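You operate a simulated robot arm through the tools that you are given. There is no shell and no other tool. Be economical: measure what you need, move in short steps, check, and stop when the job is done.

The job below is to be done with a simulated robot arm. You get a single attempt, and the scene is never put back.

## Task
Put the small round blue tin on the top of the pale wood bench away on the low shelf of the long teal table. Then take the small round pink tin and leave it on top of the flat red box. Then pull the orange drawer open. Do these in the order given. Set down upright: small round blue tin, small round pink tin.

It is judged by the outcome, as a careful person would: the job done as asked, and still so three seconds after it is handed in. It fails if anything else is knocked over, pushed out of place, dropped, spilled or broken.

## Robot
A 7-joint arm with a vacuum gripper on a trunk, on a base that drives. Base frame: it is fixed to the floor where the robot stands at the start and does not move with it; the origin is under the middle of the robot, x ahead of it, y to its left, z up; the surface under the hand at the start is at about z = 0.9. Readings come in m, rad, newtons and seconds.
Its first joint turns from -2.601 to 2.601 rad. Places, roughly: low shelf of the long teal table [-0.1, 2.5, 0.3]; orange drawer [-0.8, 4.2, 0.8]. Payload 1.06 kg.
Tool frame: the origin (TCP) lies in the middle of the cups' lips, and z points out of the cups. The gripper has 1 cup of 0.024 m across, covering 0.024 by 0.024 m (tool x, y); the bellows give 0.008 m. With the vacuum on, a cup seals on a smooth face that it is pressed against (1 to 4 N); it does not hold porous or soft things. The pull reaches 23 N.
Orientation is told as [roll, pitch, yaw] about the base's x, y, z axes, in that order, counted from this pose: with the cups facing straight down, the tool's x points along the base's -x, its y along +y and its z along -z.

## Interface
- The arm moves only by the tool nudge_tool. Its argument "plan" is a list of rows, each a list of 2 entries, a list of its own where there are three numbers: the shift along the base's x, y, z in m, then the turn, a rotation vector about the base's x, y, z in rad. In form: [[[x, y, z], [rx, ry, rz]], ...]. A call has 1 to 10 rows; each row is the pose to reach, as a shift and turn from the pose commanded when the call began. "valve" is the vacuum: 1 switches it on, 0 off, set as the call begins (left out, the last holds). Each row takes 0.2 s and may step no farther than 0.05 m and 0.15 rad from the row before; otherwise, or with a gripper value out of range, the whole call is refused. Where a pose cannot be reached the arm comes as near as it can. A force on the tool above 40 N (or 10 N above the force at the start of the call, whichever is more), or a blocked arm, ends the call early, and 0.2 s more pass. The pull builds up within a second once a cup has sealed. Time passes only in rows, and 0.2 s behind the last, so rows that repeat a pose give it time. It gives the time, the measured TCP pose, the force on the tool (base axes) and the pull of the vacuum at its end, in the units of the frame above (readings bear some noise), with the torque about the TCP (base axes, N m) and any sound that the robot's microphone picked up.
- Cameras (640 x 400 px; columns grow to the right, rows downward): "scene" is now at [0.0377, 0.1947, 1.5466]; the picture's right is [0.28, -0.96, 0.00], its down [-0.59, -0.17, -0.79] and it looks along [0.76, 0.22, -0.61] (base axes); focal length 273 px, centre (320, 200). "wrist" rides on the gripper at [0.078, 0.019, -0.096] in the tool frame; the picture's right is [-0.24, 0.97, 0.00], its down [-0.71, -0.17, -0.69] and it looks along [-0.67, -0.16, 0.73] (tool axes); focal length 243 px, centre (320, 200). There is no depth. A picture from a camera that has moved, and an enlarged one, comes with that camera's place and axes in the base frame and with its lens.
- get_image(camera): a new picture of that camera. No time passes.
- move_column(by): slides the trunk up (or, below 0, down) by that many m; the arm and the scene camera ride with it, the base frame stays. It gives what a move gives, with no picture.
- drive_base(legs): drives the robot by 1 to 6 legs, each [ahead, turn to the left] in m and rad, along the robot's own axes; the way and the turn of a leg run together, so that a leg with both is an arc; at most 1.5 m and 3.142 rad a leg. The arm and the cameras ride along, it lands a little off, and it stops where it bumps. It gives what a move gives.
- turn_head(pan, tilt): turns the head with the scene camera to pan (to the left, within 2.705 rad either way) and tilt (down, from -0.506 to 1.204), counted from straight ahead of the robot. It gives what a move gives.
- inspect(camera, box): a new picture of the part [left, top, right, bottom] of that camera's present view, enlarged. No time passes.
- hand_in(): hands the job in; it is judged then, once.

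Work in short steps. Places have to be worked out from the pictures, the camera data and where the tool is seen: move nearer, look again, correct. Check each grasp and each placing, and mend what went wrong. You have 165 turns and 128 pictures in all, those below and enlarged ones among them. Switch the vacuum off and draw the arm clear of the work before you hand the job in, unless the task says otherwise; then end with one line.

The tools are called as name(argument=value, ...) on one line, values as JSON. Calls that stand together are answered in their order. nudge_tool: Moves the arm, as the interface text tells. Its arguments: {"type":"object","properties":{"plan":{"type":"array"},"valve":{"type":"number"}},"required":["plan"]} The other tools are called the same way: move_column (by) slides the trunk up or down; drive_base (legs) drives the base; turn_head (pan, tilt) turns the head that bears the scene camera; get_image (camera) takes a picture; inspect (camera, box) takes an enlarged picture of a part of a camera's view; hand_in () hands the job in.

At the start:

```text
time_s: 0.0
eef_pos: [0.3229, 0.5969, 1.1855]
tool_rot: [0.001, 0.0, -0.001]
force: [0.0, 0.3, -0.4]
wrist_torque: [-0.01, -0.02, -0.03]
pull: 0.1
trunk travel left (down, up): [-0.6, 0.11]
robot x, y, heading: [-0.0043, -0.0019, -0.001]
head pan, tilt: [0.284, 0.658]
```

scene: 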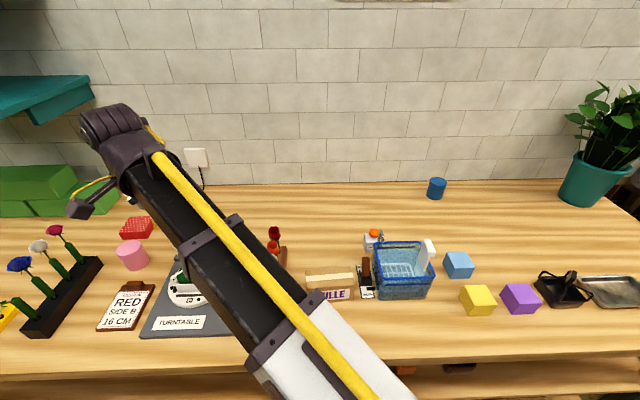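
wrist: 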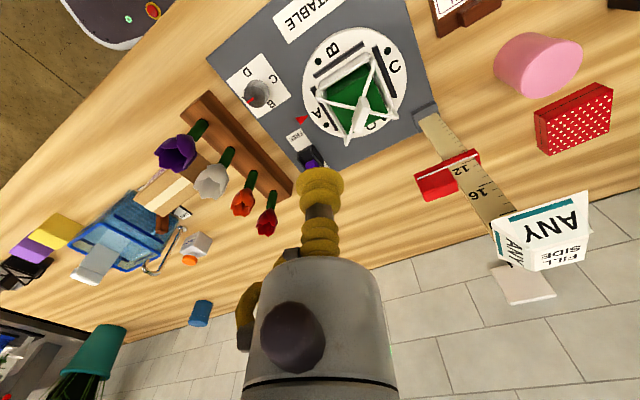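

I'll look around first to find the tins, the red box, the teal table and the drawer.

inspect(camera="scene", box=[0, 150, 240, 350])

inspect(camera="scene", box=[340, 150, 640, 337])

turn_head(pan=1.5, tilt=0.4)

get_image(camera="scene")

```text
2.00 times, centred on (120, 250) of scene
camera zoom: at [0.0377, 0.1947, 1.5466], right [0.28, -0.96, 0.0], down [-0.59, -0.17, -0.79], along [0.76, 0.22, -0.61], focal length 547 px, centre (720, 100)
```

zoom: 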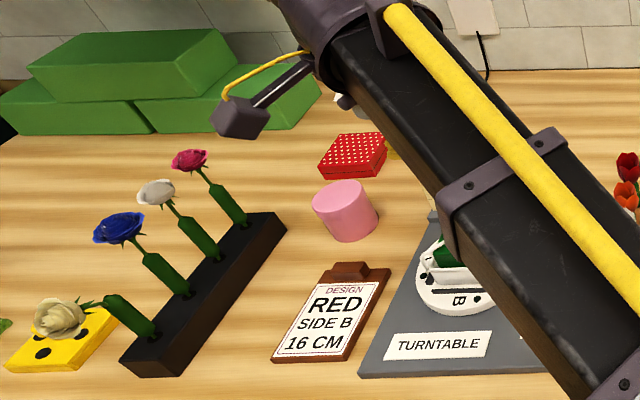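

```text
2.13 times, centred on (490, 244) of scene
camera zoom: at [0.0377, 0.1947, 1.5466], right [0.28, -0.96, 0.0], down [-0.59, -0.17, -0.79], along [0.76, 0.22, -0.61], focal length 583 px, centre (-43, 107)
```

zoom: 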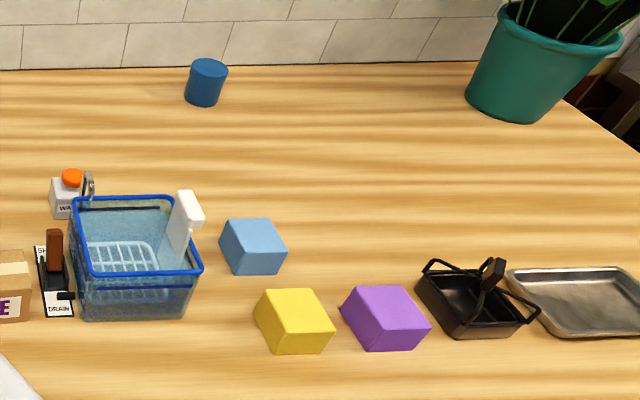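

```text
time_s: 1.4
eef_pos: [0.3225, 0.5969, 1.1862]
tool_rot: [0.001, 0.0, -0.001]
force: [0.0, 0.3, -0.2]
wrist_torque: [-0.02, 0.0, 0.01]
pull: 0.0
trunk travel left (down, up): [-0.6, 0.11]
robot x, y, heading: [0.0006, 0.0007, 0.0]
head pan, tilt: [1.499, 0.4]
```

```text
123 pictures are left
camera scene: at [-0.0386, 0.2628, 1.5699], right [1.0, -0.07, 0.0], down [-0.03, -0.39, -0.92], along [0.07, 0.92, -0.39], focal length 273 px, centre (320, 200)
```

scene: 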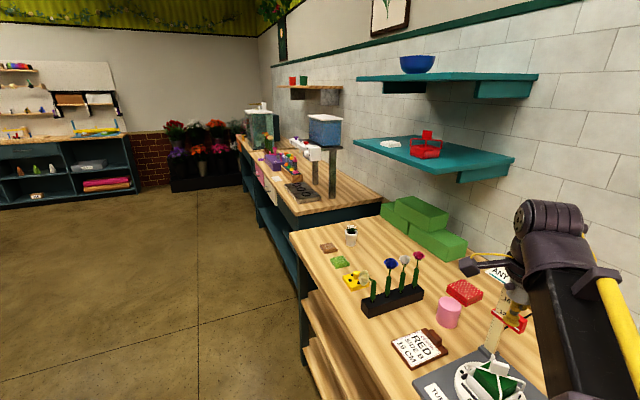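

The pink tin and dotted red box are here on the bench. I'll zoom on the long table and the far corner for the drawer.

inspect(camera="scene", box=[220, 80, 400, 220])

inspect(camera="scene", box=[290, 190, 540, 370])

inspect(camera="scene", box=[0, 40, 200, 220])

```text
2.86 times, centred on (310, 150) of scene
camera zoom: at [-0.0386, 0.2628, 1.5699], right [1.0, -0.07, 0.0], down [-0.03, -0.39, -0.92], along [0.07, 0.92, -0.39], focal length 781 px, centre (349, 343)
```

zoom: 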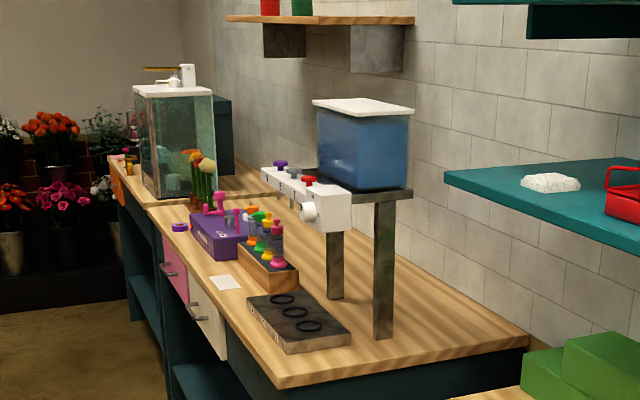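

```text
2.22 times, centred on (415, 280) of scene
camera zoom: at [-0.0386, 0.2628, 1.5699], right [1.0, -0.07, 0.0], down [-0.03, -0.39, -0.92], along [0.07, 0.92, -0.39], focal length 607 px, centre (109, 22)
```

zoom: 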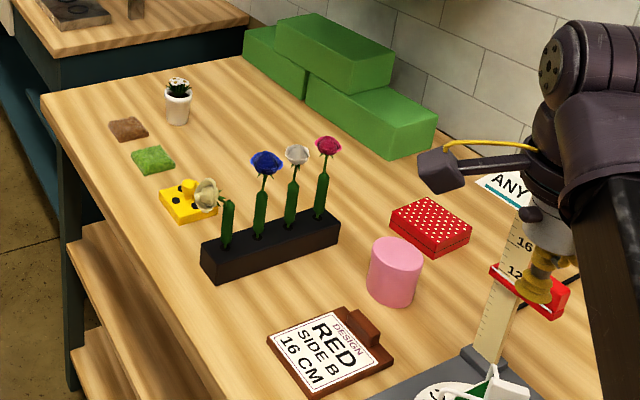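

```text
2.22 times, centred on (100, 130) of scene
camera zoom: at [-0.0386, 0.2628, 1.5699], right [1.0, -0.07, 0.0], down [-0.03, -0.39, -0.92], along [0.07, 0.92, -0.39], focal length 607 px, centre (809, 356)
```

zoom: 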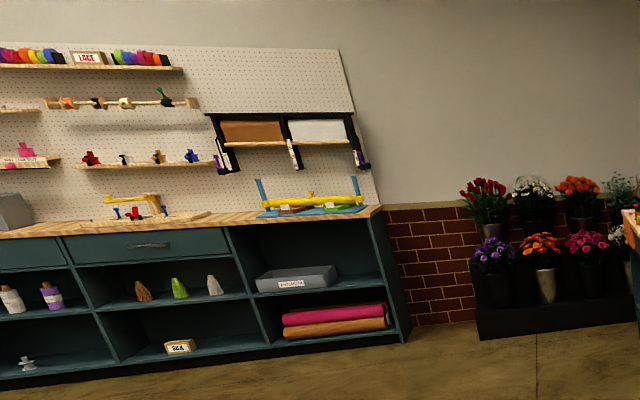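

Next I look down at the bench edge to see how far ahead the base can drive.

turn_head(pan=0.0, tilt=1.2)

get_image(camera="scene")

turn_head(pan=0.0, tilt=0.6)

get_image(camera="scene")

```text
time_s: 3.0
eef_pos: [0.3221, 0.5974, 1.1861]
tool_rot: [0.0, 0.001, -0.001]
force: [-0.1, -0.3, -0.4]
wrist_torque: [0.0, 0.04, 0.02]
pull: 0.1
trunk travel left (down, up): [-0.6, 0.11]
robot x, y, heading: [0.0052, 0.0005, 0.004]
head pan, tilt: [0.0, 1.201]
```

```text
119 pictures are left
camera scene: at [0.0106, 0.1704, 1.5071], right [0.0, -1.0, 0.0], down [-0.93, 0.0, -0.36], along [0.36, 0.0, -0.93], focal length 273 px, centre (320, 200)
```

scene: 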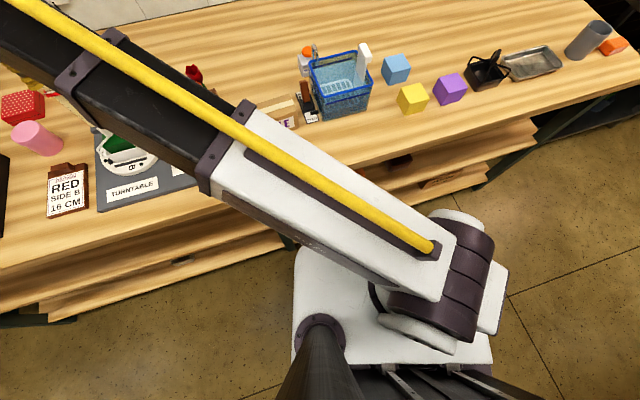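

```text
time_s: 4.0
eef_pos: [0.3207, 0.5967, 1.1862]
tool_rot: [0.0, -0.002, 0.001]
force: [-0.3, 0.2, -0.5]
wrist_torque: [0.02, -0.02, 0.0]
pull: 0.1
trunk travel left (down, up): [-0.6, 0.11]
robot x, y, heading: [0.0033, -0.0017, -0.001]
head pan, tilt: [0.0, 0.6]
```

```text
118 pictures are left
camera scene: at [0.0431, 0.1703, 1.5516], right [0.0, -1.0, 0.0], down [-0.57, 0.0, -0.82], along [0.82, 0.0, -0.57], focal length 273 px, centre (320, 200)
```

scene: 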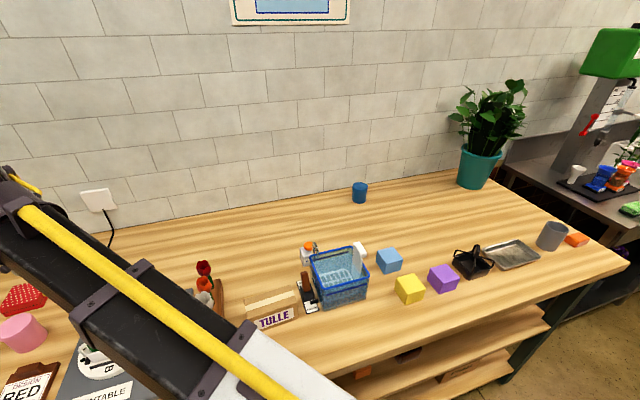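

The bench is turned about 15° from the robot, and the tin is near (0.97, 0.0), at the edge of reach. I'll back off, shift right and face the bench squarely, a little closer.

drive_base(legs=[[-0.15, 0], [0, 1.095], [-0.32, 0], [0, -0.837], [0.34, 0]])

turn_head(pan=0.0, tilt=0.8)

get_image(camera="scene")

```text
time_s: 13.9
eef_pos: [0.232, 0.4494, 1.1859]
tool_rot: [0.0, -0.001, 0.217]
force: [0.2, 0.7, -0.2]
wrist_torque: [0.02, -0.05, 0.04]
pull: 0.1
trunk travel left (down, up): [-0.6, 0.11]
robot x, y, heading: [0.0449, -0.2007, 0.219]
head pan, tilt: [0.0, 0.6]
```

```text
time_s: 14.7
eef_pos: [0.232, 0.4503, 1.1856]
tool_rot: [-0.001, 0.001, 0.218]
force: [0.1, 0.1, -0.6]
wrist_torque: [-0.01, 0.01, 0.0]
pull: 0.1
trunk travel left (down, up): [-0.6, 0.11]
robot x, y, heading: [0.0472, -0.2035, 0.219]
head pan, tilt: [0.0, 0.799]
```

```text
117 pictures are left
camera scene: at [0.0447, -0.0284, 1.5348], right [0.22, -0.98, 0.0], down [-0.7, -0.16, -0.7], along [0.68, 0.15, -0.72], focal length 273 px, centre (320, 200)
```

scene: 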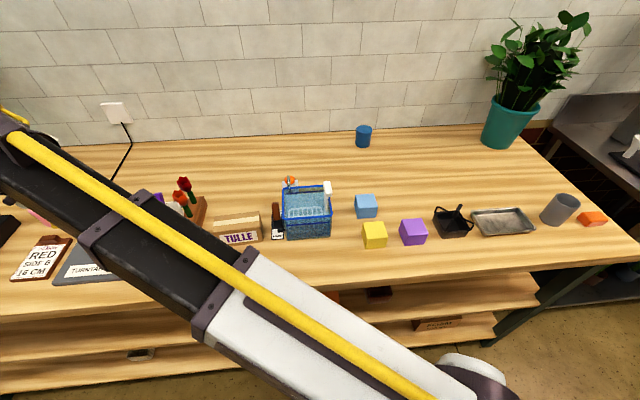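

Tin located at about (0.978, 0.0). I'll drive 5 cm closer and bring the tool toward it at travel height.

drive_base(legs=[[0.05, 0]])

nudge_tool(plan=[[[0.04, -0.025, 0.01], [0, 0, 0]], [[0.08, -0.05, 0.02], [0, 0, 0]], [[0.12, -0.075, 0.02], [0, 0, 0]], [[0.16, -0.1, 0.02], [0, 0, 0]], [[0.2, -0.125, 0.02], [0, 0, 0]], [[0.24, -0.15, 0.02], [0, 0, 0]], [[0.28, -0.175, 0.02], [0, 0, 0]], [[0.32, -0.2, 0.02], [0, 0, 0]], [[0.36, -0.225, 0.02], [0, 0, 0]], [[0.4, -0.25, 0.02], [0, 0, 0]]])

```text
time_s: 15.6
eef_pos: [0.2834, 0.4606, 1.1854]
tool_rot: [0.001, 0.0, 0.218]
force: [-0.1, -0.3, -0.3]
wrist_torque: [-0.01, -0.01, -0.01]
pull: 0.0
trunk travel left (down, up): [-0.6, 0.11]
robot x, y, heading: [0.0989, -0.1926, 0.221]
head pan, tilt: [0.0, 0.799]
```

```text
time_s: 17.8
eef_pos: [0.682, 0.2109, 1.2052]
tool_rot: [0.0, 0.0, 0.219]
force: [-0.7, 0.1, 0.2]
wrist_torque: [0.02, -0.04, 0.0]
pull: 0.1
trunk travel left (down, up): [-0.6, 0.11]
robot x, y, heading: [0.1015, -0.1899, 0.221]
head pan, tilt: [0.0, 0.799]
```

Continuing to above the tin, descending to about z 1.1, then a look with the wrist camera.

nudge_tool(plan=[[[0.04, -0.028, -0.01], [0, 0, 0]], [[0.08, -0.056, -0.02], [0, 0, 0]], [[0.12, -0.084, -0.03], [0, 0, 0]], [[0.16, -0.112, -0.04], [0, 0, 0]], [[0.2, -0.14, -0.05], [0, 0, 0]], [[0.22, -0.16, -0.07], [0, 0, 0]], [[0.24, -0.18, -0.1], [0, 0, 0]]])

get_image(camera="wrist")

get_image(camera="scene")

```text
time_s: 19.4
eef_pos: [0.9243, 0.0316, 1.1054]
tool_rot: [0.0, 0.001, 0.217]
force: [-1.3, 0.2, 0.0]
wrist_torque: [0.0, -0.01, -0.04]
pull: 0.0
trunk travel left (down, up): [-0.6, 0.11]
robot x, y, heading: [0.0985, -0.1925, 0.22]
head pan, tilt: [0.0, 0.799]
```

```text
116 pictures are left
camera wrist: at [0.8438, 0.0337, 1.2013], right [0.02, 1.0, 0.0], down [0.73, -0.01, 0.69], along [0.69, -0.01, -0.73], focal length 243 px, centre (320, 200)
```

wrist: 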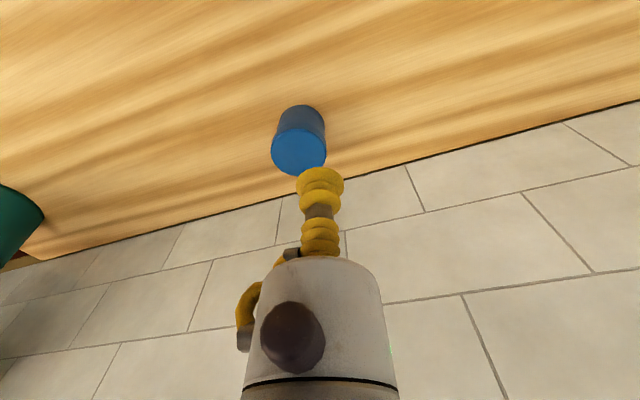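

```text
115 pictures are left
camera scene: at [0.0953, -0.0173, 1.5348], right [0.22, -0.98, 0.0], down [-0.7, -0.16, -0.7], along [0.68, 0.15, -0.72], focal length 273 px, centre (320, 200)
```

scene: 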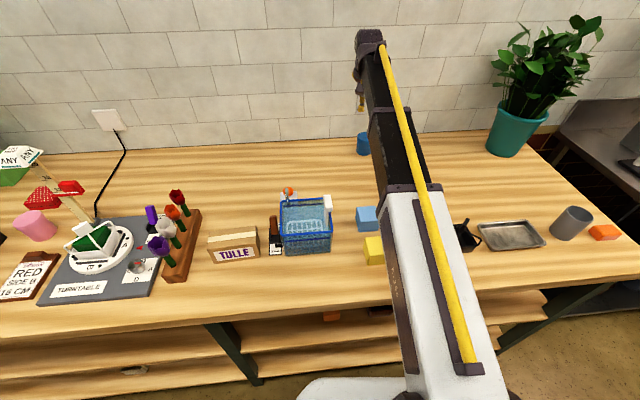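

Tin top is near (0.978, 0.010), at z≈0.98. I'll centre above it, go down to ~1.01, and check.

nudge_tool(plan=[[[0.03, -0.012, -0.02], [0, 0, 0]], [[0.054, -0.022, -0.05], [0, 0, 0]], [[0.054, -0.022, -0.08], [0, 0, 0]], [[0.054, -0.022, -0.09], [0, 0, 0]]], valve=1)

get_image(camera="wrist")

```text
time_s: 20.4
eef_pos: [0.9779, 0.0099, 1.0159]
tool_rot: [0.0, -0.001, 0.218]
force: [-0.7, -0.5, 0.3]
wrist_torque: [-0.01, -0.01, 0.0]
pull: 0.1
trunk travel left (down, up): [-0.6, 0.11]
robot x, y, heading: [0.0956, -0.191, 0.22]
head pan, tilt: [0.0, 0.799]
```

```text
114 pictures are left
camera wrist: at [0.8973, 0.0112, 1.1124], right [0.02, 1.0, 0.0], down [0.73, -0.01, 0.69], along [0.69, -0.01, -0.73], focal length 243 px, centre (320, 200)
```

wrist: 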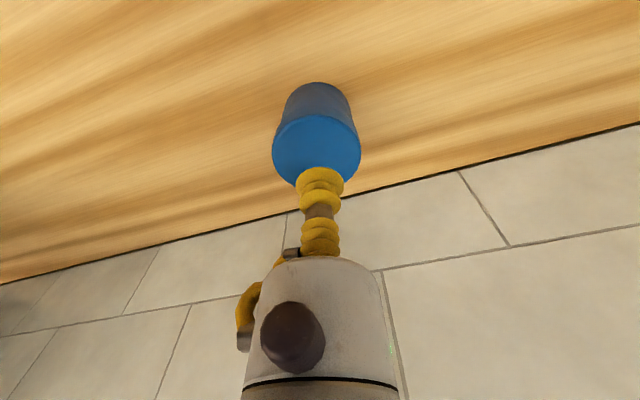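

Comparing the two views gives the tin centre ≈ (0.991, 0.008), top at z≈0.965. Correct by 12 mm and descend gently.

nudge_tool(plan=[[[0.012, -0.002, -0.01], [0, 0, 0]], [[0.012, -0.002, -0.03], [0, 0, 0]], [[0.012, -0.002, -0.044], [0, 0, 0]], [[0.012, -0.002, -0.048], [0, 0, 0]], [[0.012, -0.002, -0.051], [0, 0, 0]], [[0.012, -0.002, -0.051], [0, 0, 0]]])

```text
time_s: 21.8
eef_pos: [0.9893, 0.0081, 0.9665]
tool_rot: [0.0, -0.004, 0.218]
force: [5.7, 2.2, 17.5]
wrist_torque: [0.0, 0.02, 0.02]
pull: 23.3
trunk travel left (down, up): [-0.6, 0.11]
robot x, y, heading: [0.0991, -0.1937, 0.215]
head pan, tilt: [0.0, 0.799]
```

Sealed with full pull. Lifting straight up.

nudge_tool(plan=[[[0, 0, 0.02], [0, 0, 0]], [[0, 0, 0.06], [0, 0, 0]], [[0, 0, 0.1], [0, 0, 0]], [[-0.03, 0, 0.14], [0, 0, 0]], [[-0.07, 0, 0.17], [0, 0, 0]], [[-0.11, 0, 0.2], [0, 0, 0]], [[-0.15, 0, 0.22], [0, 0, 0]], [[-0.19, 0, 0.24], [0, 0, 0]]])

get_image(camera="wrist")

```text
time_s: 23.6
eef_pos: [0.7976, 0.0085, 1.2039]
tool_rot: [0.0, 0.0, 0.218]
force: [0.5, -0.3, -0.5]
wrist_torque: [0.02, 0.0, -0.03]
pull: 22.7
trunk travel left (down, up): [-0.6, 0.11]
robot x, y, heading: [0.0976, -0.1921, 0.216]
head pan, tilt: [0.0, 0.799]
```

```text
113 pictures are left
camera wrist: at [0.7176, 0.0106, 1.3006], right [0.02, 1.0, 0.0], down [0.73, -0.01, 0.69], along [0.69, -0.01, -0.73], focal length 243 px, centre (320, 200)
```

wrist: 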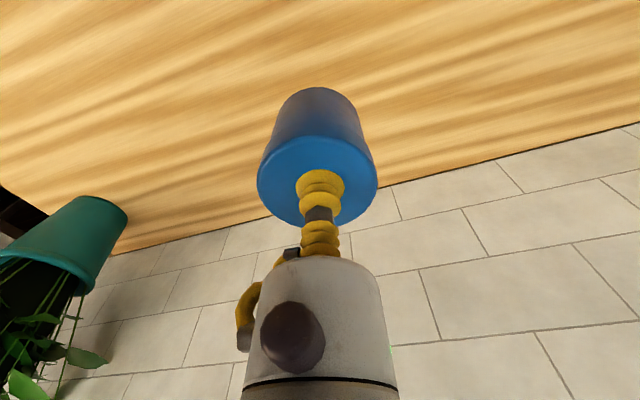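

The tin hangs steady. I'll back off from the bench and drive along the aisle to a spot facing the long teal table's shelf, stopping short to look.

drive_base(legs=[[-0.6, 0], [0, 1.588], [1.32, 0], [1.32, 0], [0, -1.55]])

turn_head(pan=0.2, tilt=0.7)

get_image(camera="scene")

```text
time_s: 47.1
eef_pos: [-0.4652, 2.4793, 1.2035]
tool_rot: [-0.001, 0.001, 0.278]
force: [-0.2, -0.2, -1.7]
wrist_torque: [-0.01, -0.01, -0.01]
pull: 23.1
trunk travel left (down, up): [-0.6, 0.11]
robot x, y, heading: [-1.1551, 2.2415, 0.279]
head pan, tilt: [0.0, 0.799]
```

```text
time_s: 47.9
eef_pos: [-0.4652, 2.4778, 1.202]
tool_rot: [0.001, 0.0, 0.278]
force: [-0.1, -0.6, -0.9]
wrist_torque: [-0.01, 0.02, 0.0]
pull: 22.6
trunk travel left (down, up): [-0.6, 0.11]
robot x, y, heading: [-1.1524, 2.238, 0.28]
head pan, tilt: [0.201, 0.7]
```

```text
112 pictures are left
camera scene: at [-1.1676, 2.4283, 1.543], right [0.46, -0.89, 0.0], down [-0.57, -0.3, -0.76], along [0.68, 0.35, -0.64], focal length 273 px, centre (320, 200)
```

scene: 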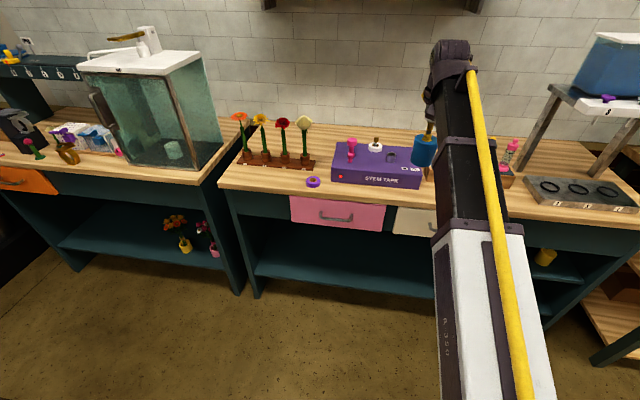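

The long table has an open low shelf flush with its front, free in the middle. I'll back off a bit, lower the trunk, and look into the shelf.

drive_base(legs=[[-0.2, 0]])

move_column(by=-0.6)

turn_head(pan=0.0, tilt=0.45)

get_image(camera="scene")

get_image(camera="wrist")

```text
time_s: 49.5
eef_pos: [-0.6613, 2.4226, 1.2032]
tool_rot: [0.0, -0.001, 0.279]
force: [-0.2, 1.2, -1.5]
wrist_torque: [-0.01, -0.02, -0.01]
pull: 22.6
trunk travel left (down, up): [-0.6, 0.11]
robot x, y, heading: [-1.3454, 2.1807, 0.276]
head pan, tilt: [0.201, 0.7]
```

```text
refused: -0.6 is not a number from -0.4 to 0.4
```

```text
time_s: 50.2
eef_pos: [-0.659, 2.4225, 1.2047]
tool_rot: [-0.001, -0.001, 0.276]
force: [-0.4, -0.1, -0.9]
wrist_torque: [0.0, -0.01, 0.02]
pull: 22.9
trunk travel left (down, up): [-0.6, 0.11]
robot x, y, heading: [-1.3485, 2.1823, 0.274]
head pan, tilt: [0.0, 0.45]
```

```text
111 pictures are left
camera scene: at [-1.3495, 2.359, 1.5652], right [0.27, -0.96, 0.0], down [-0.42, -0.12, -0.9], along [0.87, 0.25, -0.44], focal length 273 px, centre (320, 200)
```

scene: 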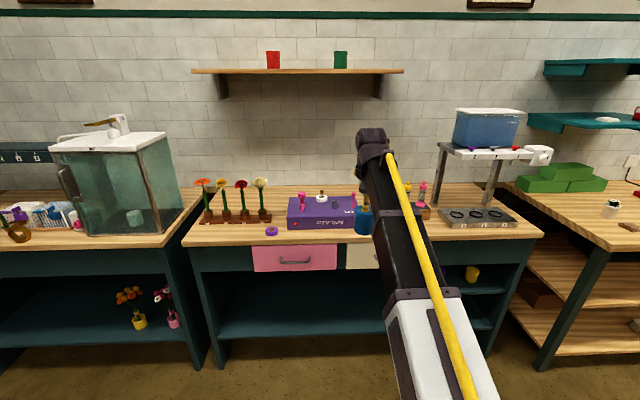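

```text
110 pictures are left
camera wrist: at [-0.7397, 2.4204, 1.3002], right [-0.04, 1.0, 0.0], down [0.73, 0.03, 0.69], along [0.68, 0.03, -0.73], focal length 243 px, centre (320, 200)
```

wrist: 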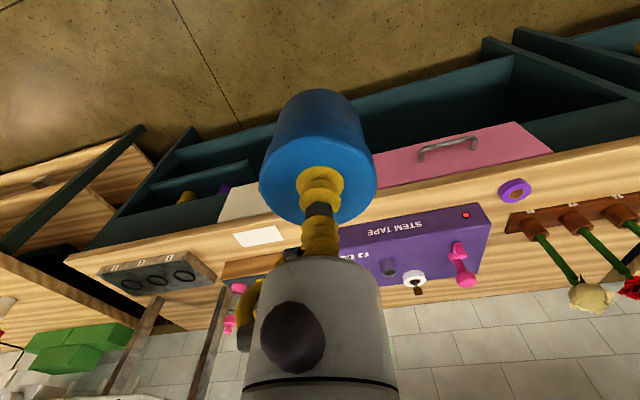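

The right bay has an extra mid shelf; the left/centre bay has only the low shelf. Lowering the trunk in two steps.

move_column(by=-0.4)

get_image(camera="scene")

move_column(by=-0.2)

get_image(camera="scene")

get_image(camera="wrist")

```text
time_s: 54.1
eef_pos: [-0.6597, 2.4224, 0.8044]
tool_rot: [0.001, 0.001, 0.278]
force: [0.4, 0.8, -1.3]
wrist_torque: [0.01, -0.03, 0.01]
pull: 23.1
trunk travel left (down, up): [-0.2, 0.51]
robot x, y, heading: [-1.3478, 2.1809, 0.277]
head pan, tilt: [0.0, 0.45]
```

```text
109 pictures are left
camera scene: at [-1.3495, 2.3589, 1.1653], right [0.27, -0.96, 0.0], down [-0.42, -0.12, -0.9], along [0.87, 0.25, -0.44], focal length 273 px, centre (320, 200)
```

scene: 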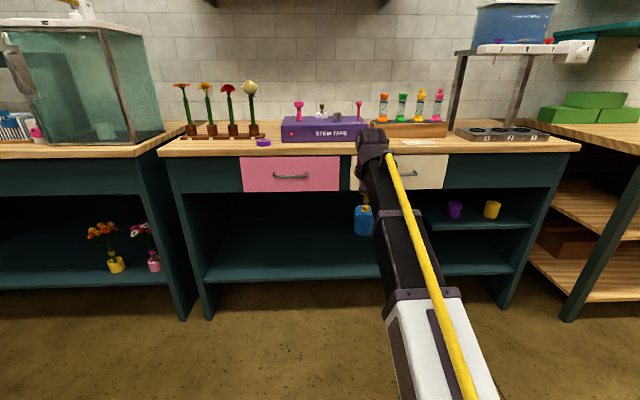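

```text
time_s: 56.2
eef_pos: [-0.6593, 2.4221, 0.6037]
tool_rot: [0.001, 0.001, 0.277]
force: [-0.2, 0.2, -1.3]
wrist_torque: [0.03, -0.03, -0.02]
pull: 22.9
trunk travel left (down, up): [0.0, 0.71]
robot x, y, heading: [-1.348, 2.1802, 0.278]
head pan, tilt: [0.0, 0.45]
```

```text
108 pictures are left
camera scene: at [-1.3495, 2.3589, 0.9653], right [0.27, -0.96, 0.0], down [-0.42, -0.12, -0.9], along [0.87, 0.25, -0.44], focal length 273 px, centre (320, 200)
```

scene: 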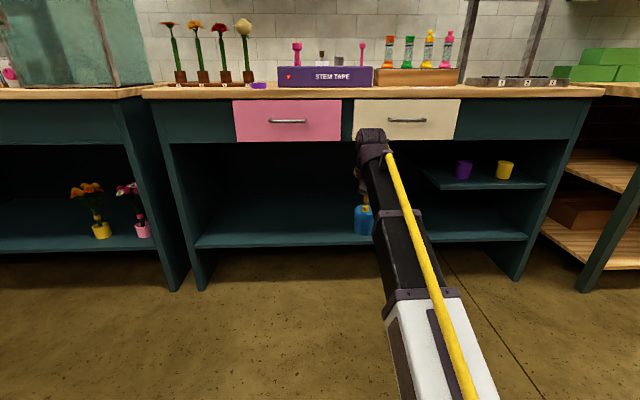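

```text
107 pictures are left
camera wrist: at [-0.7398, 2.4204, 0.7002], right [-0.04, 1.0, 0.0], down [0.73, 0.03, 0.69], along [0.68, 0.03, -0.73], focal length 243 px, centre (320, 200)
```

wrist: 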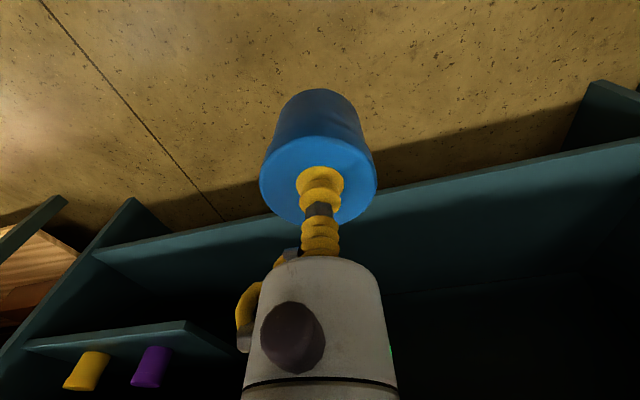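

Shelf surface is at z≈0.31, front edge at perpendicular ~0.27, drawer bottoms at ~0.72, wrist top ~0.23 above the TCP, so it fits. Lower the tool to z≈0.43 then drive closer.

nudge_tool(plan=[[[0, 0, -0.04], [0, 0, 0]], [[0, 0, -0.08], [0, 0, 0]], [[0, 0, -0.12], [0, 0, 0]], [[0, 0, -0.16], [0, 0, 0]], [[0, 0, -0.17], [0, 0, 0]]])

drive_base(legs=[[0.22, 0]])

get_image(camera="scene")

get_image(camera="wrist")

```text
time_s: 57.5
eef_pos: [-0.6581, 2.425, 0.4335]
tool_rot: [0.0, -0.001, 0.277]
force: [0.5, -0.7, -1.6]
wrist_torque: [0.01, 0.01, -0.02]
pull: 23.1
trunk travel left (down, up): [0.0, 0.71]
robot x, y, heading: [-1.3493, 2.1839, 0.277]
head pan, tilt: [0.0, 0.45]
```

```text
time_s: 59.2
eef_pos: [-0.4377, 2.4841, 0.4328]
tool_rot: [0.0, 0.0, 0.272]
force: [-0.2, 0.7, -1.5]
wrist_torque: [0.0, 0.0, 0.01]
pull: 22.8
trunk travel left (down, up): [0.0, 0.71]
robot x, y, heading: [-1.1262, 2.2433, 0.272]
head pan, tilt: [0.0, 0.45]
```

```text
106 pictures are left
camera scene: at [-1.1294, 2.4208, 0.9652], right [0.27, -0.96, 0.0], down [-0.42, -0.12, -0.9], along [0.87, 0.24, -0.44], focal length 273 px, centre (320, 200)
```

scene: 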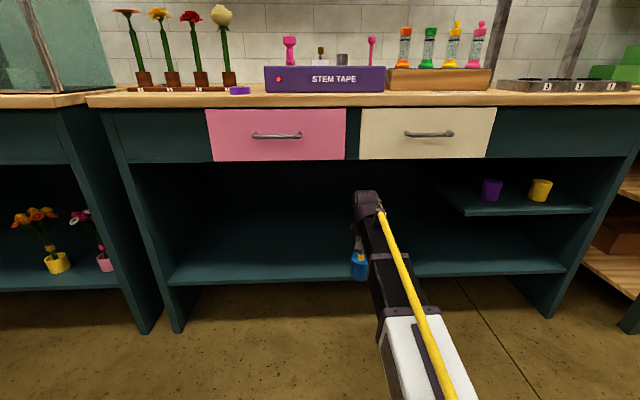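

```text
105 pictures are left
camera wrist: at [-0.5184, 2.4811, 0.5302], right [-0.03, 1.0, 0.0], down [0.73, 0.03, 0.69], along [0.68, 0.02, -0.73], focal length 243 px, centre (320, 200)
```

wrist: 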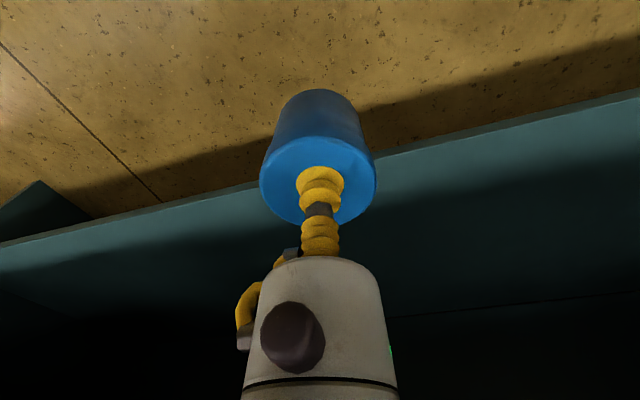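

Shelf edge is at perpendicular ≈0.287, the tin at 0.21 with its bottom ~6 cm above the shelf. Extend 0.20 m inward.

nudge_tool(plan=[[[0.039, 0.01, 0], [0, 0, 0]], [[0.077, 0.02, 0], [0, 0, 0]], [[0.116, 0.03, 0], [0, 0, 0]], [[0.155, 0.041, 0], [0, 0, 0]], [[0.193, 0.051, 0], [0, 0, 0]]])

get_image(camera="scene")

get_image(camera="wrist")

```text
time_s: 60.4
eef_pos: [-0.2467, 2.5337, 0.434]
tool_rot: [-0.002, -0.001, 0.273]
force: [-0.1, 0.2, -1.1]
wrist_torque: [0.03, -0.02, 0.01]
pull: 22.3
trunk travel left (down, up): [0.0, 0.71]
robot x, y, heading: [-1.1303, 2.2419, 0.272]
head pan, tilt: [0.0, 0.45]
```

```text
104 pictures are left
camera scene: at [-1.1295, 2.4208, 0.9652], right [0.27, -0.96, 0.0], down [-0.42, -0.12, -0.9], along [0.87, 0.24, -0.44], focal length 273 px, centre (320, 200)
```

scene: 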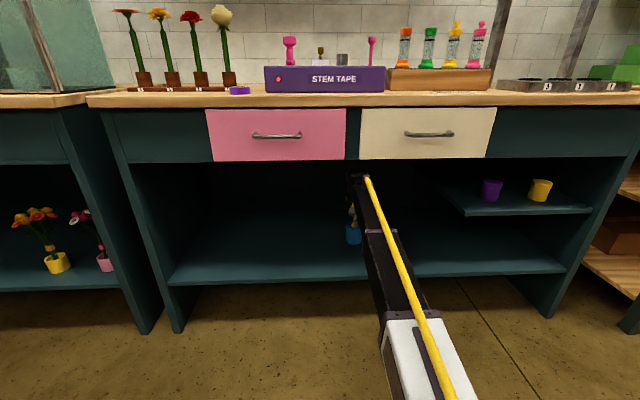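

```text
103 pictures are left
camera wrist: at [-0.3268, 2.5323, 0.5292], right [-0.04, 1.0, 0.0], down [0.73, 0.03, 0.69], along [0.68, 0.02, -0.73], focal length 243 px, centre (320, 200)
```

wrist: 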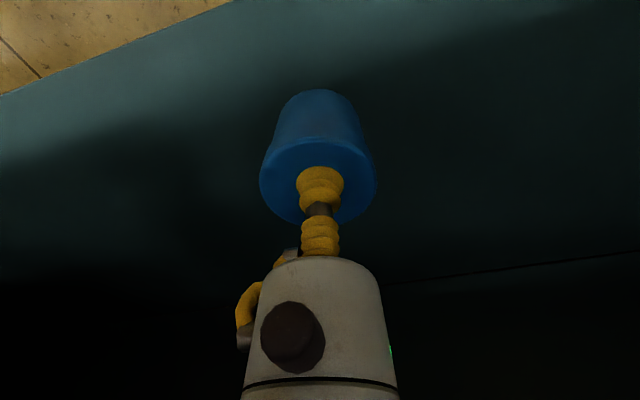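

The tin is ~12 cm inside. Lowering to just above the expected contact height.

nudge_tool(plan=[[[0, 0, -0.025], [0, 0, 0]], [[0, 0, -0.042], [0, 0, 0]], [[0, 0, -0.046], [0, 0, 0]], [[0, 0, -0.049], [0, 0, 0]], [[0, 0, -0.052], [0, 0, 0]]])

```text
time_s: 61.6
eef_pos: [-0.2455, 2.5343, 0.3828]
tool_rot: [0.001, -0.001, 0.272]
force: [-0.6, 0.4, -1.0]
wrist_torque: [-0.01, 0.01, -0.01]
pull: 22.7
trunk travel left (down, up): [0.0, 0.71]
robot x, y, heading: [-1.1295, 2.2433, 0.27]
head pan, tilt: [0.0, 0.45]
```

No contact yet; continue in small steps.

nudge_tool(plan=[[[0, 0, -0.003], [0, 0, 0]], [[0, 0, -0.005], [0, 0, 0]], [[0, 0, -0.007], [0, 0, 0]]])

inspect(camera="scene", box=[300, 190, 420, 290])

```text
time_s: 62.4
eef_pos: [-0.246, 2.5343, 0.3745]
tool_rot: [0.001, 0.001, 0.271]
force: [0.3, -0.6, -0.9]
wrist_torque: [0.01, 0.02, 0.01]
pull: 22.8
trunk travel left (down, up): [0.0, 0.71]
robot x, y, heading: [-1.1278, 2.2438, 0.267]
head pan, tilt: [0.0, 0.45]
```

```text
4.00 times, centred on (360, 240) of scene
camera zoom: at [-1.1294, 2.4208, 0.9652], right [0.27, -0.96, 0.0], down [-0.42, -0.12, -0.9], along [0.87, 0.24, -0.44], focal length 1093 px, centre (160, 40)
```

zoom: 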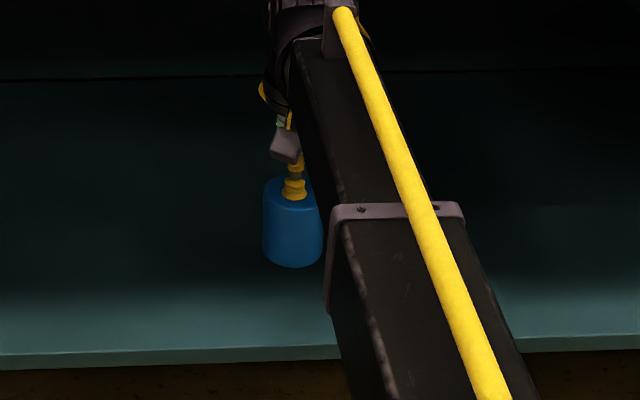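

Tin bottom appears ~1 cm above the shelf. Continue lowering.

nudge_tool(plan=[[[0, 0, -0.002], [0, 0, 0]], [[0, 0, -0.004], [0, 0, 0]], [[0, 0, -0.006], [0, 0, 0]], [[0, 0, -0.008], [0, 0, 0]]])

```text
time_s: 63.4
eef_pos: [-0.2451, 2.5353, 0.3668]
tool_rot: [0.0, -0.001, 0.274]
force: [0.1, 1.1, -1.5]
wrist_torque: [0.01, 0.0, -0.01]
pull: 23.1
trunk travel left (down, up): [0.0, 0.71]
robot x, y, heading: [-1.129, 2.2434, 0.274]
head pan, tilt: [0.0, 0.45]
```

nudge_tool(plan=[[[0, 0, -0.002], [0, 0, 0]], [[0, 0, -0.004], [0, 0, 0]], [[0, 0, -0.006], [0, 0, 0]]])

```text
time_s: 64.2
eef_pos: [-0.245, 2.5362, 0.3606]
tool_rot: [0.001, 0.0, 0.273]
force: [-0.2, 1.0, -0.9]
wrist_torque: [0.0, 0.04, -0.04]
pull: 22.7
trunk travel left (down, up): [0.0, 0.71]
robot x, y, heading: [-1.1256, 2.244, 0.271]
head pan, tilt: [0.0, 0.45]
```

Still free; a zoom to gauge the remaining gap.

nudge_tool(plan=[[[0, 0, -0.002], [0, 0, 0]], [[0, 0, -0.004], [0, 0, 0]]])

inspect(camera="scene", box=[330, 210, 390, 260])

```text
time_s: 64.8
eef_pos: [-0.2445, 2.5354, 0.3577]
tool_rot: [0.0, 0.0, 0.272]
force: [0.2, -0.6, -1.0]
wrist_torque: [-0.03, 0.01, 0.0]
pull: 22.8
trunk travel left (down, up): [0.0, 0.71]
robot x, y, heading: [-1.1318, 2.2428, 0.273]
head pan, tilt: [0.0, 0.45]
```

```text
8.00 times, centred on (360, 235) of scene
camera zoom: at [-1.1294, 2.4208, 0.9652], right [0.27, -0.96, 0.0], down [-0.42, -0.12, -0.9], along [0.87, 0.24, -0.44], focal length 2187 px, centre (0, -80)
```

zoom: 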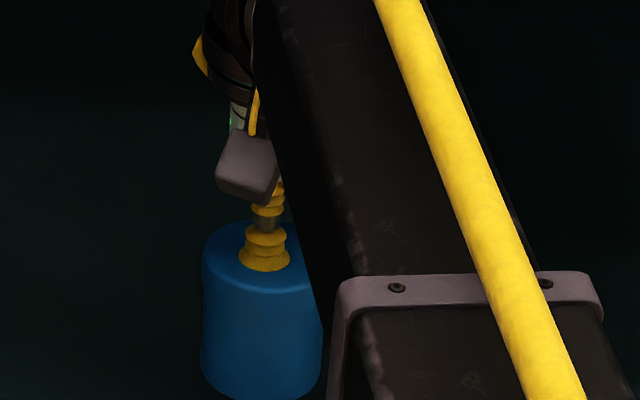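

Continue down gently.

nudge_tool(plan=[[[0, 0, -0.002], [0, 0, 0]], [[0, 0, -0.004], [0, 0, 0]], [[0, 0, -0.006], [0, 0, 0]], [[0, 0, -0.007], [0, 0, 0]]])

```text
time_s: 65.8
eef_pos: [-0.2454, 2.534, 0.3508]
tool_rot: [-0.001, 0.0, 0.27]
force: [-1.2, 0.9, -1.1]
wrist_torque: [0.0, 0.01, 0.03]
pull: 22.8
trunk travel left (down, up): [0.0, 0.71]
robot x, y, heading: [-1.1266, 2.2437, 0.272]
head pan, tilt: [0.0, 0.45]
```

nudge_tool(plan=[[[0, 0, -0.002], [0, 0, 0]], [[0, 0, -0.004], [0, 0, 0]], [[0, 0, -0.006], [0, 0, 0]]])

inspect(camera="scene", box=[300, 200, 420, 300])

```text
time_s: 66.6
eef_pos: [-0.2455, 2.5342, 0.3455]
tool_rot: [0.001, -0.002, 0.272]
force: [0.3, 0.0, -0.4]
wrist_torque: [-0.01, 0.02, -0.01]
pull: 22.9
trunk travel left (down, up): [0.0, 0.71]
robot x, y, heading: [-1.1264, 2.2453, 0.268]
head pan, tilt: [0.0, 0.45]
```

```text
4.00 times, centred on (360, 250) of scene
camera zoom: at [-1.1294, 2.4208, 0.9652], right [0.27, -0.96, 0.0], down [-0.42, -0.12, -0.9], along [0.87, 0.24, -0.44], focal length 1093 px, centre (160, 0)
```

zoom: 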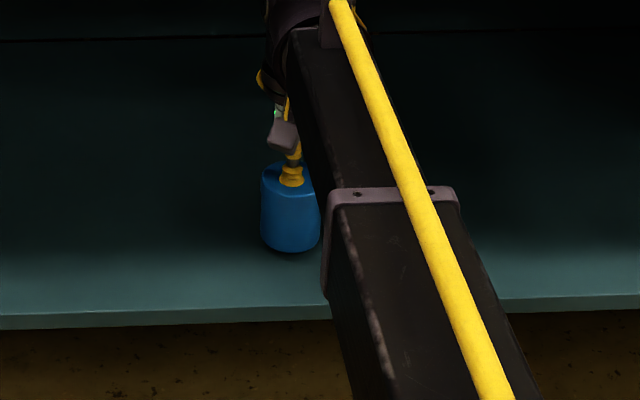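

A tight contact shadow now shows beneath the tin; a few more mm.

nudge_tool(plan=[[[0, 0, -0.002], [0, 0, 0]], [[0, 0, -0.004], [0, 0, 0]], [[0, 0, -0.004], [0, 0, 0]]])

```text
time_s: 67.4
eef_pos: [-0.2455, 2.535, 0.3409]
tool_rot: [0.001, 0.0, 0.273]
force: [0.5, 0.6, -1.6]
wrist_torque: [0.0, 0.01, 0.01]
pull: 22.6
trunk travel left (down, up): [0.0, 0.71]
robot x, y, heading: [-1.1289, 2.2379, 0.272]
head pan, tilt: [0.0, 0.45]
```

nudge_tool(plan=[[[0, 0, -0.002], [0, 0, 0]], [[0, 0, -0.004], [0, 0, 0]], [[0, 0, -0.006], [0, 0, 0]], [[0, 0, -0.006], [0, 0, 0]]])

inspect(camera="scene", box=[330, 230, 390, 280])

```text
time_s: 68.4
eef_pos: [-0.2454, 2.5342, 0.3348]
tool_rot: [0.001, -0.001, 0.271]
force: [0.2, 0.0, -0.8]
wrist_torque: [-0.01, 0.02, -0.02]
pull: 23.1
trunk travel left (down, up): [0.0, 0.71]
robot x, y, heading: [-1.1277, 2.2449, 0.271]
head pan, tilt: [0.0, 0.45]
```

```text
8.00 times, centred on (360, 255) of scene
camera zoom: at [-1.1294, 2.4208, 0.9652], right [0.27, -0.96, 0.0], down [-0.42, -0.12, -0.9], along [0.87, 0.24, -0.44], focal length 2187 px, centre (0, -240)
```

zoom: 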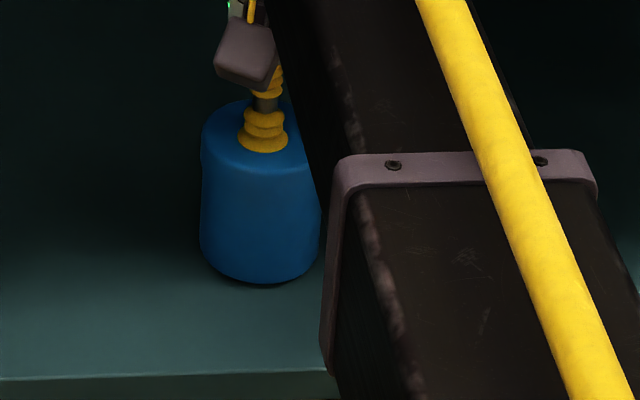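

Re-solving edge rays from both cameras gives shelf z≈0.25 with its edge at 0.33, so ~1.7 cm remains. Shift 3 cm deeper and continue down.

nudge_tool(plan=[[[0.015, 0.004, 0], [0, 0, 0]], [[0.029, 0.008, 0], [0, 0, 0]], [[0.029, 0.008, -0.004], [0, 0, 0]], [[0.029, 0.008, -0.008], [0, 0, 0]], [[0.029, 0.008, -0.011], [0, 0, 0]], [[0.029, 0.008, -0.013], [0, 0, 0]]])

```text
time_s: 69.8
eef_pos: [-0.2166, 2.5431, 0.3226]
tool_rot: [0.001, -0.002, 0.273]
force: [6.2, 1.9, 21.0]
wrist_torque: [-0.03, 0.04, 0.02]
pull: 22.9
trunk travel left (down, up): [0.0, 0.71]
robot x, y, heading: [-1.1263, 2.2456, 0.275]
head pan, tilt: [0.0, 0.45]
```

Contact made. Relieve a bit, switch the vacuum off, then rise slowly.

nudge_tool(plan=[[[0, 0, 0.002], [0, 0, 0]], [[0, 0, 0.002], [0, 0, 0]], [[0, 0, 0.002], [0, 0, 0]], [[0, 0, 0.002], [0, 0, 0]]], valve=0)

nudge_tool(plan=[[[0, 0, 0.004], [0, 0, 0]], [[0, 0, 0.01], [0, 0, 0]], [[0, 0, 0.03], [0, 0, 0]], [[0, 0, 0.06], [0, 0, 0]]])

get_image(camera="wrist")

inspect(camera="scene", box=[300, 180, 420, 280])

```text
time_s: 70.8
eef_pos: [-0.2171, 2.5432, 0.3214]
tool_rot: [0.001, 0.001, 0.272]
force: [3.0, 1.1, 6.6]
wrist_torque: [0.0, 0.07, 0.02]
pull: 0.1
trunk travel left (down, up): [0.0, 0.71]
robot x, y, heading: [-1.1298, 2.2453, 0.269]
head pan, tilt: [0.0, 0.45]
```

```text
time_s: 71.8
eef_pos: [-0.2166, 2.543, 0.3816]
tool_rot: [-0.001, 0.0, 0.274]
force: [-0.8, 0.3, -0.2]
wrist_torque: [-0.04, -0.02, 0.0]
pull: 0.1
trunk travel left (down, up): [0.0, 0.71]
robot x, y, heading: [-1.1293, 2.2411, 0.273]
head pan, tilt: [0.0, 0.45]
```

```text
98 pictures are left
camera wrist: at [-0.2967, 2.5411, 0.4778], right [-0.03, 1.0, 0.0], down [0.73, 0.03, 0.68], along [0.68, 0.02, -0.73], focal length 243 px, centre (320, 200)
```

wrist: 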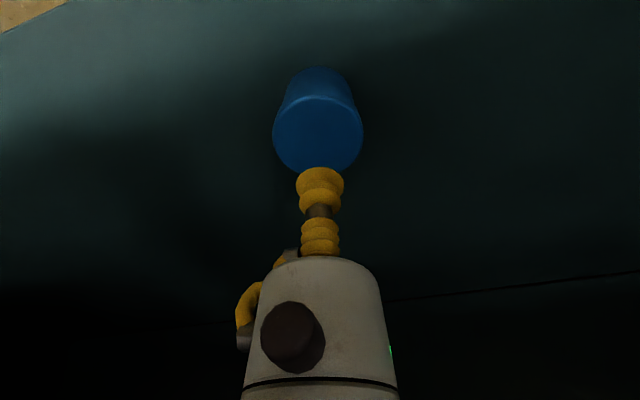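

```text
4.00 times, centred on (360, 230) of scene
camera zoom: at [-1.1294, 2.4208, 0.9652], right [0.27, -0.96, 0.0], down [-0.42, -0.12, -0.9], along [0.87, 0.24, -0.44], focal length 1093 px, centre (160, 80)
```

zoom: 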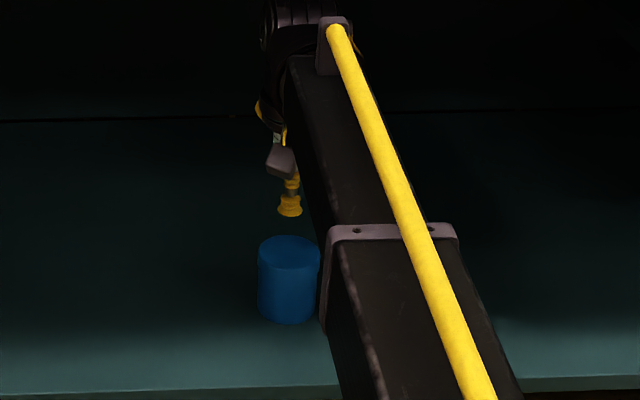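

The tin stands upright on the shelf. Withdraw the arm, back off, and raise the trunk.

nudge_tool(plan=[[[0, 0, 0.03], [0, 0, 0]], [[-0.039, -0.01, 0.045], [0, 0, 0]], [[-0.077, -0.02, 0.045], [0, 0, 0]], [[-0.116, -0.03, 0.045], [0, 0, 0]], [[-0.155, -0.041, 0.045], [0, 0, 0]], [[-0.193, -0.051, 0.045], [0, 0, 0]], [[-0.232, -0.061, 0.045], [0, 0, 0]]])

drive_base(legs=[[-0.35, 0]])

move_column(by=0.4)

move_column(by=0.2)

get_image(camera="scene")

```text
time_s: 73.4
eef_pos: [-0.4487, 2.481, 0.4267]
tool_rot: [0.0, 0.001, 0.273]
force: [-0.1, 0.2, 0.3]
wrist_torque: [0.0, -0.02, 0.01]
pull: 0.1
trunk travel left (down, up): [0.0, 0.71]
robot x, y, heading: [-1.1269, 2.2468, 0.273]
head pan, tilt: [0.0, 0.45]
```

```text
time_s: 75.6
eef_pos: [-0.782, 2.3872, 0.4281]
tool_rot: [-0.001, 0.0, 0.274]
force: [-0.2, -0.3, 0.2]
wrist_torque: [-0.01, -0.02, -0.04]
pull: 0.1
trunk travel left (down, up): [0.0, 0.71]
robot x, y, heading: [-1.4646, 2.1521, 0.273]
head pan, tilt: [0.0, 0.45]
```

```text
time_s: 79.5
eef_pos: [-0.7819, 2.388, 0.8264]
tool_rot: [0.0, -0.001, 0.273]
force: [0.8, 0.3, 0.1]
wrist_torque: [-0.03, -0.01, 0.03]
pull: 0.0
trunk travel left (down, up): [-0.4, 0.31]
robot x, y, heading: [-1.4604, 2.1546, 0.271]
head pan, tilt: [0.0, 0.45]
```

```text
time_s: 81.6
eef_pos: [-0.7817, 2.3873, 1.0263]
tool_rot: [-0.001, 0.0, 0.275]
force: [-0.2, 0.8, 0.0]
wrist_torque: [-0.01, 0.01, -0.01]
pull: 0.2
trunk travel left (down, up): [-0.6, 0.11]
robot x, y, heading: [-1.4625, 2.1511, 0.267]
head pan, tilt: [0.0, 0.45]
```

```text
96 pictures are left
camera scene: at [-1.4634, 2.3272, 1.5652], right [0.27, -0.96, 0.0], down [-0.42, -0.12, -0.9], along [0.87, 0.24, -0.44], focal length 273 px, centre (320, 200)
```

scene: 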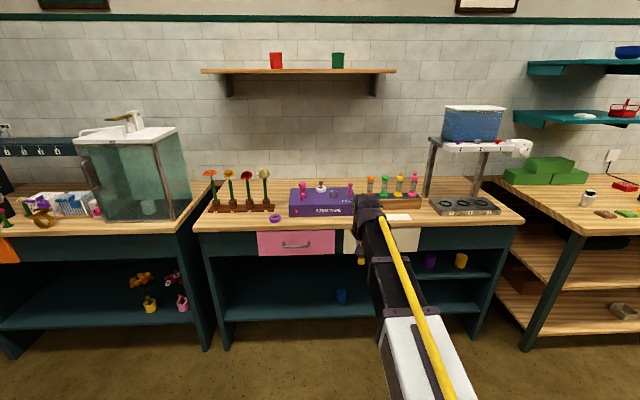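

Blue tin is on the low shelf. Next I raise the tool and drive back to face the pink tin and red box on the bench.

nudge_tool(plan=[[[0, 0, 0.05], [0, 0, 0]], [[0, 0, 0.1], [0, 0, 0]], [[0, 0, 0.15], [0, 0, 0]], [[0, 0, 0.19], [0, 0, 0]]])

drive_base(legs=[[0, -1.577], [0.85, 0], [0.85, 0], [0, 1.568], [0.55, 0]])

turn_head(pan=0.0, tilt=0.6)

get_image(camera="scene")

get_image(camera="wrist")

```text
time_s: 82.7
eef_pos: [-0.7806, 2.3882, 1.2196]
tool_rot: [-0.002, -0.012, 0.273]
force: [7.8, 1.7, -13.3]
wrist_torque: [-0.01, -0.33, -0.03]
pull: 0.1
trunk travel left (down, up): [-0.6, 0.11]
robot x, y, heading: [-1.4657, 2.1501, 0.271]
head pan, tilt: [0.0, 0.45]
stopped in row 4: the force on the tool passed its limit at 49 N (the readings are from after the stop); the commanded pose is now the measured one
```

```text
time_s: 90.8
eef_pos: [-1.0203, 0.7119, 1.2197]
tool_rot: [-0.001, -0.014, -1.321]
force: [-0.4, -3.8, -7.0]
wrist_torque: [-0.16, -0.12, 0.04]
pull: 0.0
trunk travel left (down, up): [-0.6, 0.11]
robot x, y, heading: [-1.2339, 1.4016, -1.422]
head pan, tilt: [0.0, 0.45]
stopped in leg 2: the robot was blocked; the commanded pose is now the measured one
```

```text
time_s: 91.5
eef_pos: [-1.0195, 0.7121, 1.2198]
tool_rot: [0.0, -0.015, -1.32]
force: [-0.7, -4.5, -10.0]
wrist_torque: [-0.39, -0.19, 0.12]
pull: 0.1
trunk travel left (down, up): [-0.6, 0.11]
robot x, y, heading: [-1.2348, 1.4027, -1.419]
head pan, tilt: [0.0, 0.6]
```

```text
95 pictures are left
camera scene: at [-1.058, 1.3839, 1.5517], right [-0.99, -0.15, 0.0], down [-0.09, 0.56, -0.83], along [0.12, -0.82, -0.56], focal length 273 px, centre (320, 200)
```

scene: 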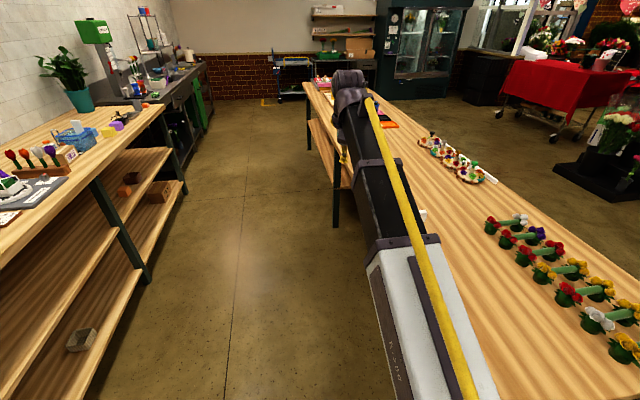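

```text
94 pictures are left
camera wrist: at [-1.0214, 0.794, 1.3149], right [1.0, 0.01, 0.0], down [0.01, -0.72, 0.69], along [0.01, -0.69, -0.72], focal length 243 px, centre (320, 200)
```

wrist: 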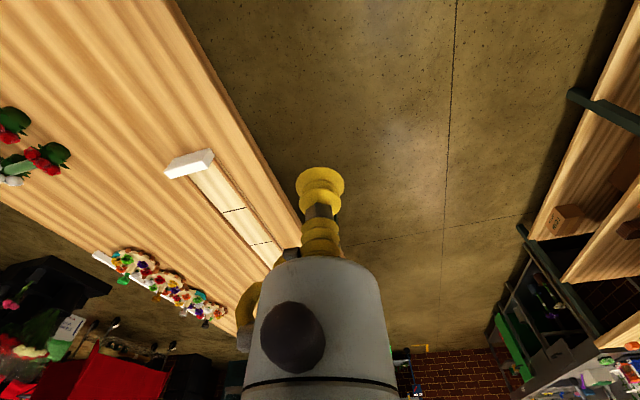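

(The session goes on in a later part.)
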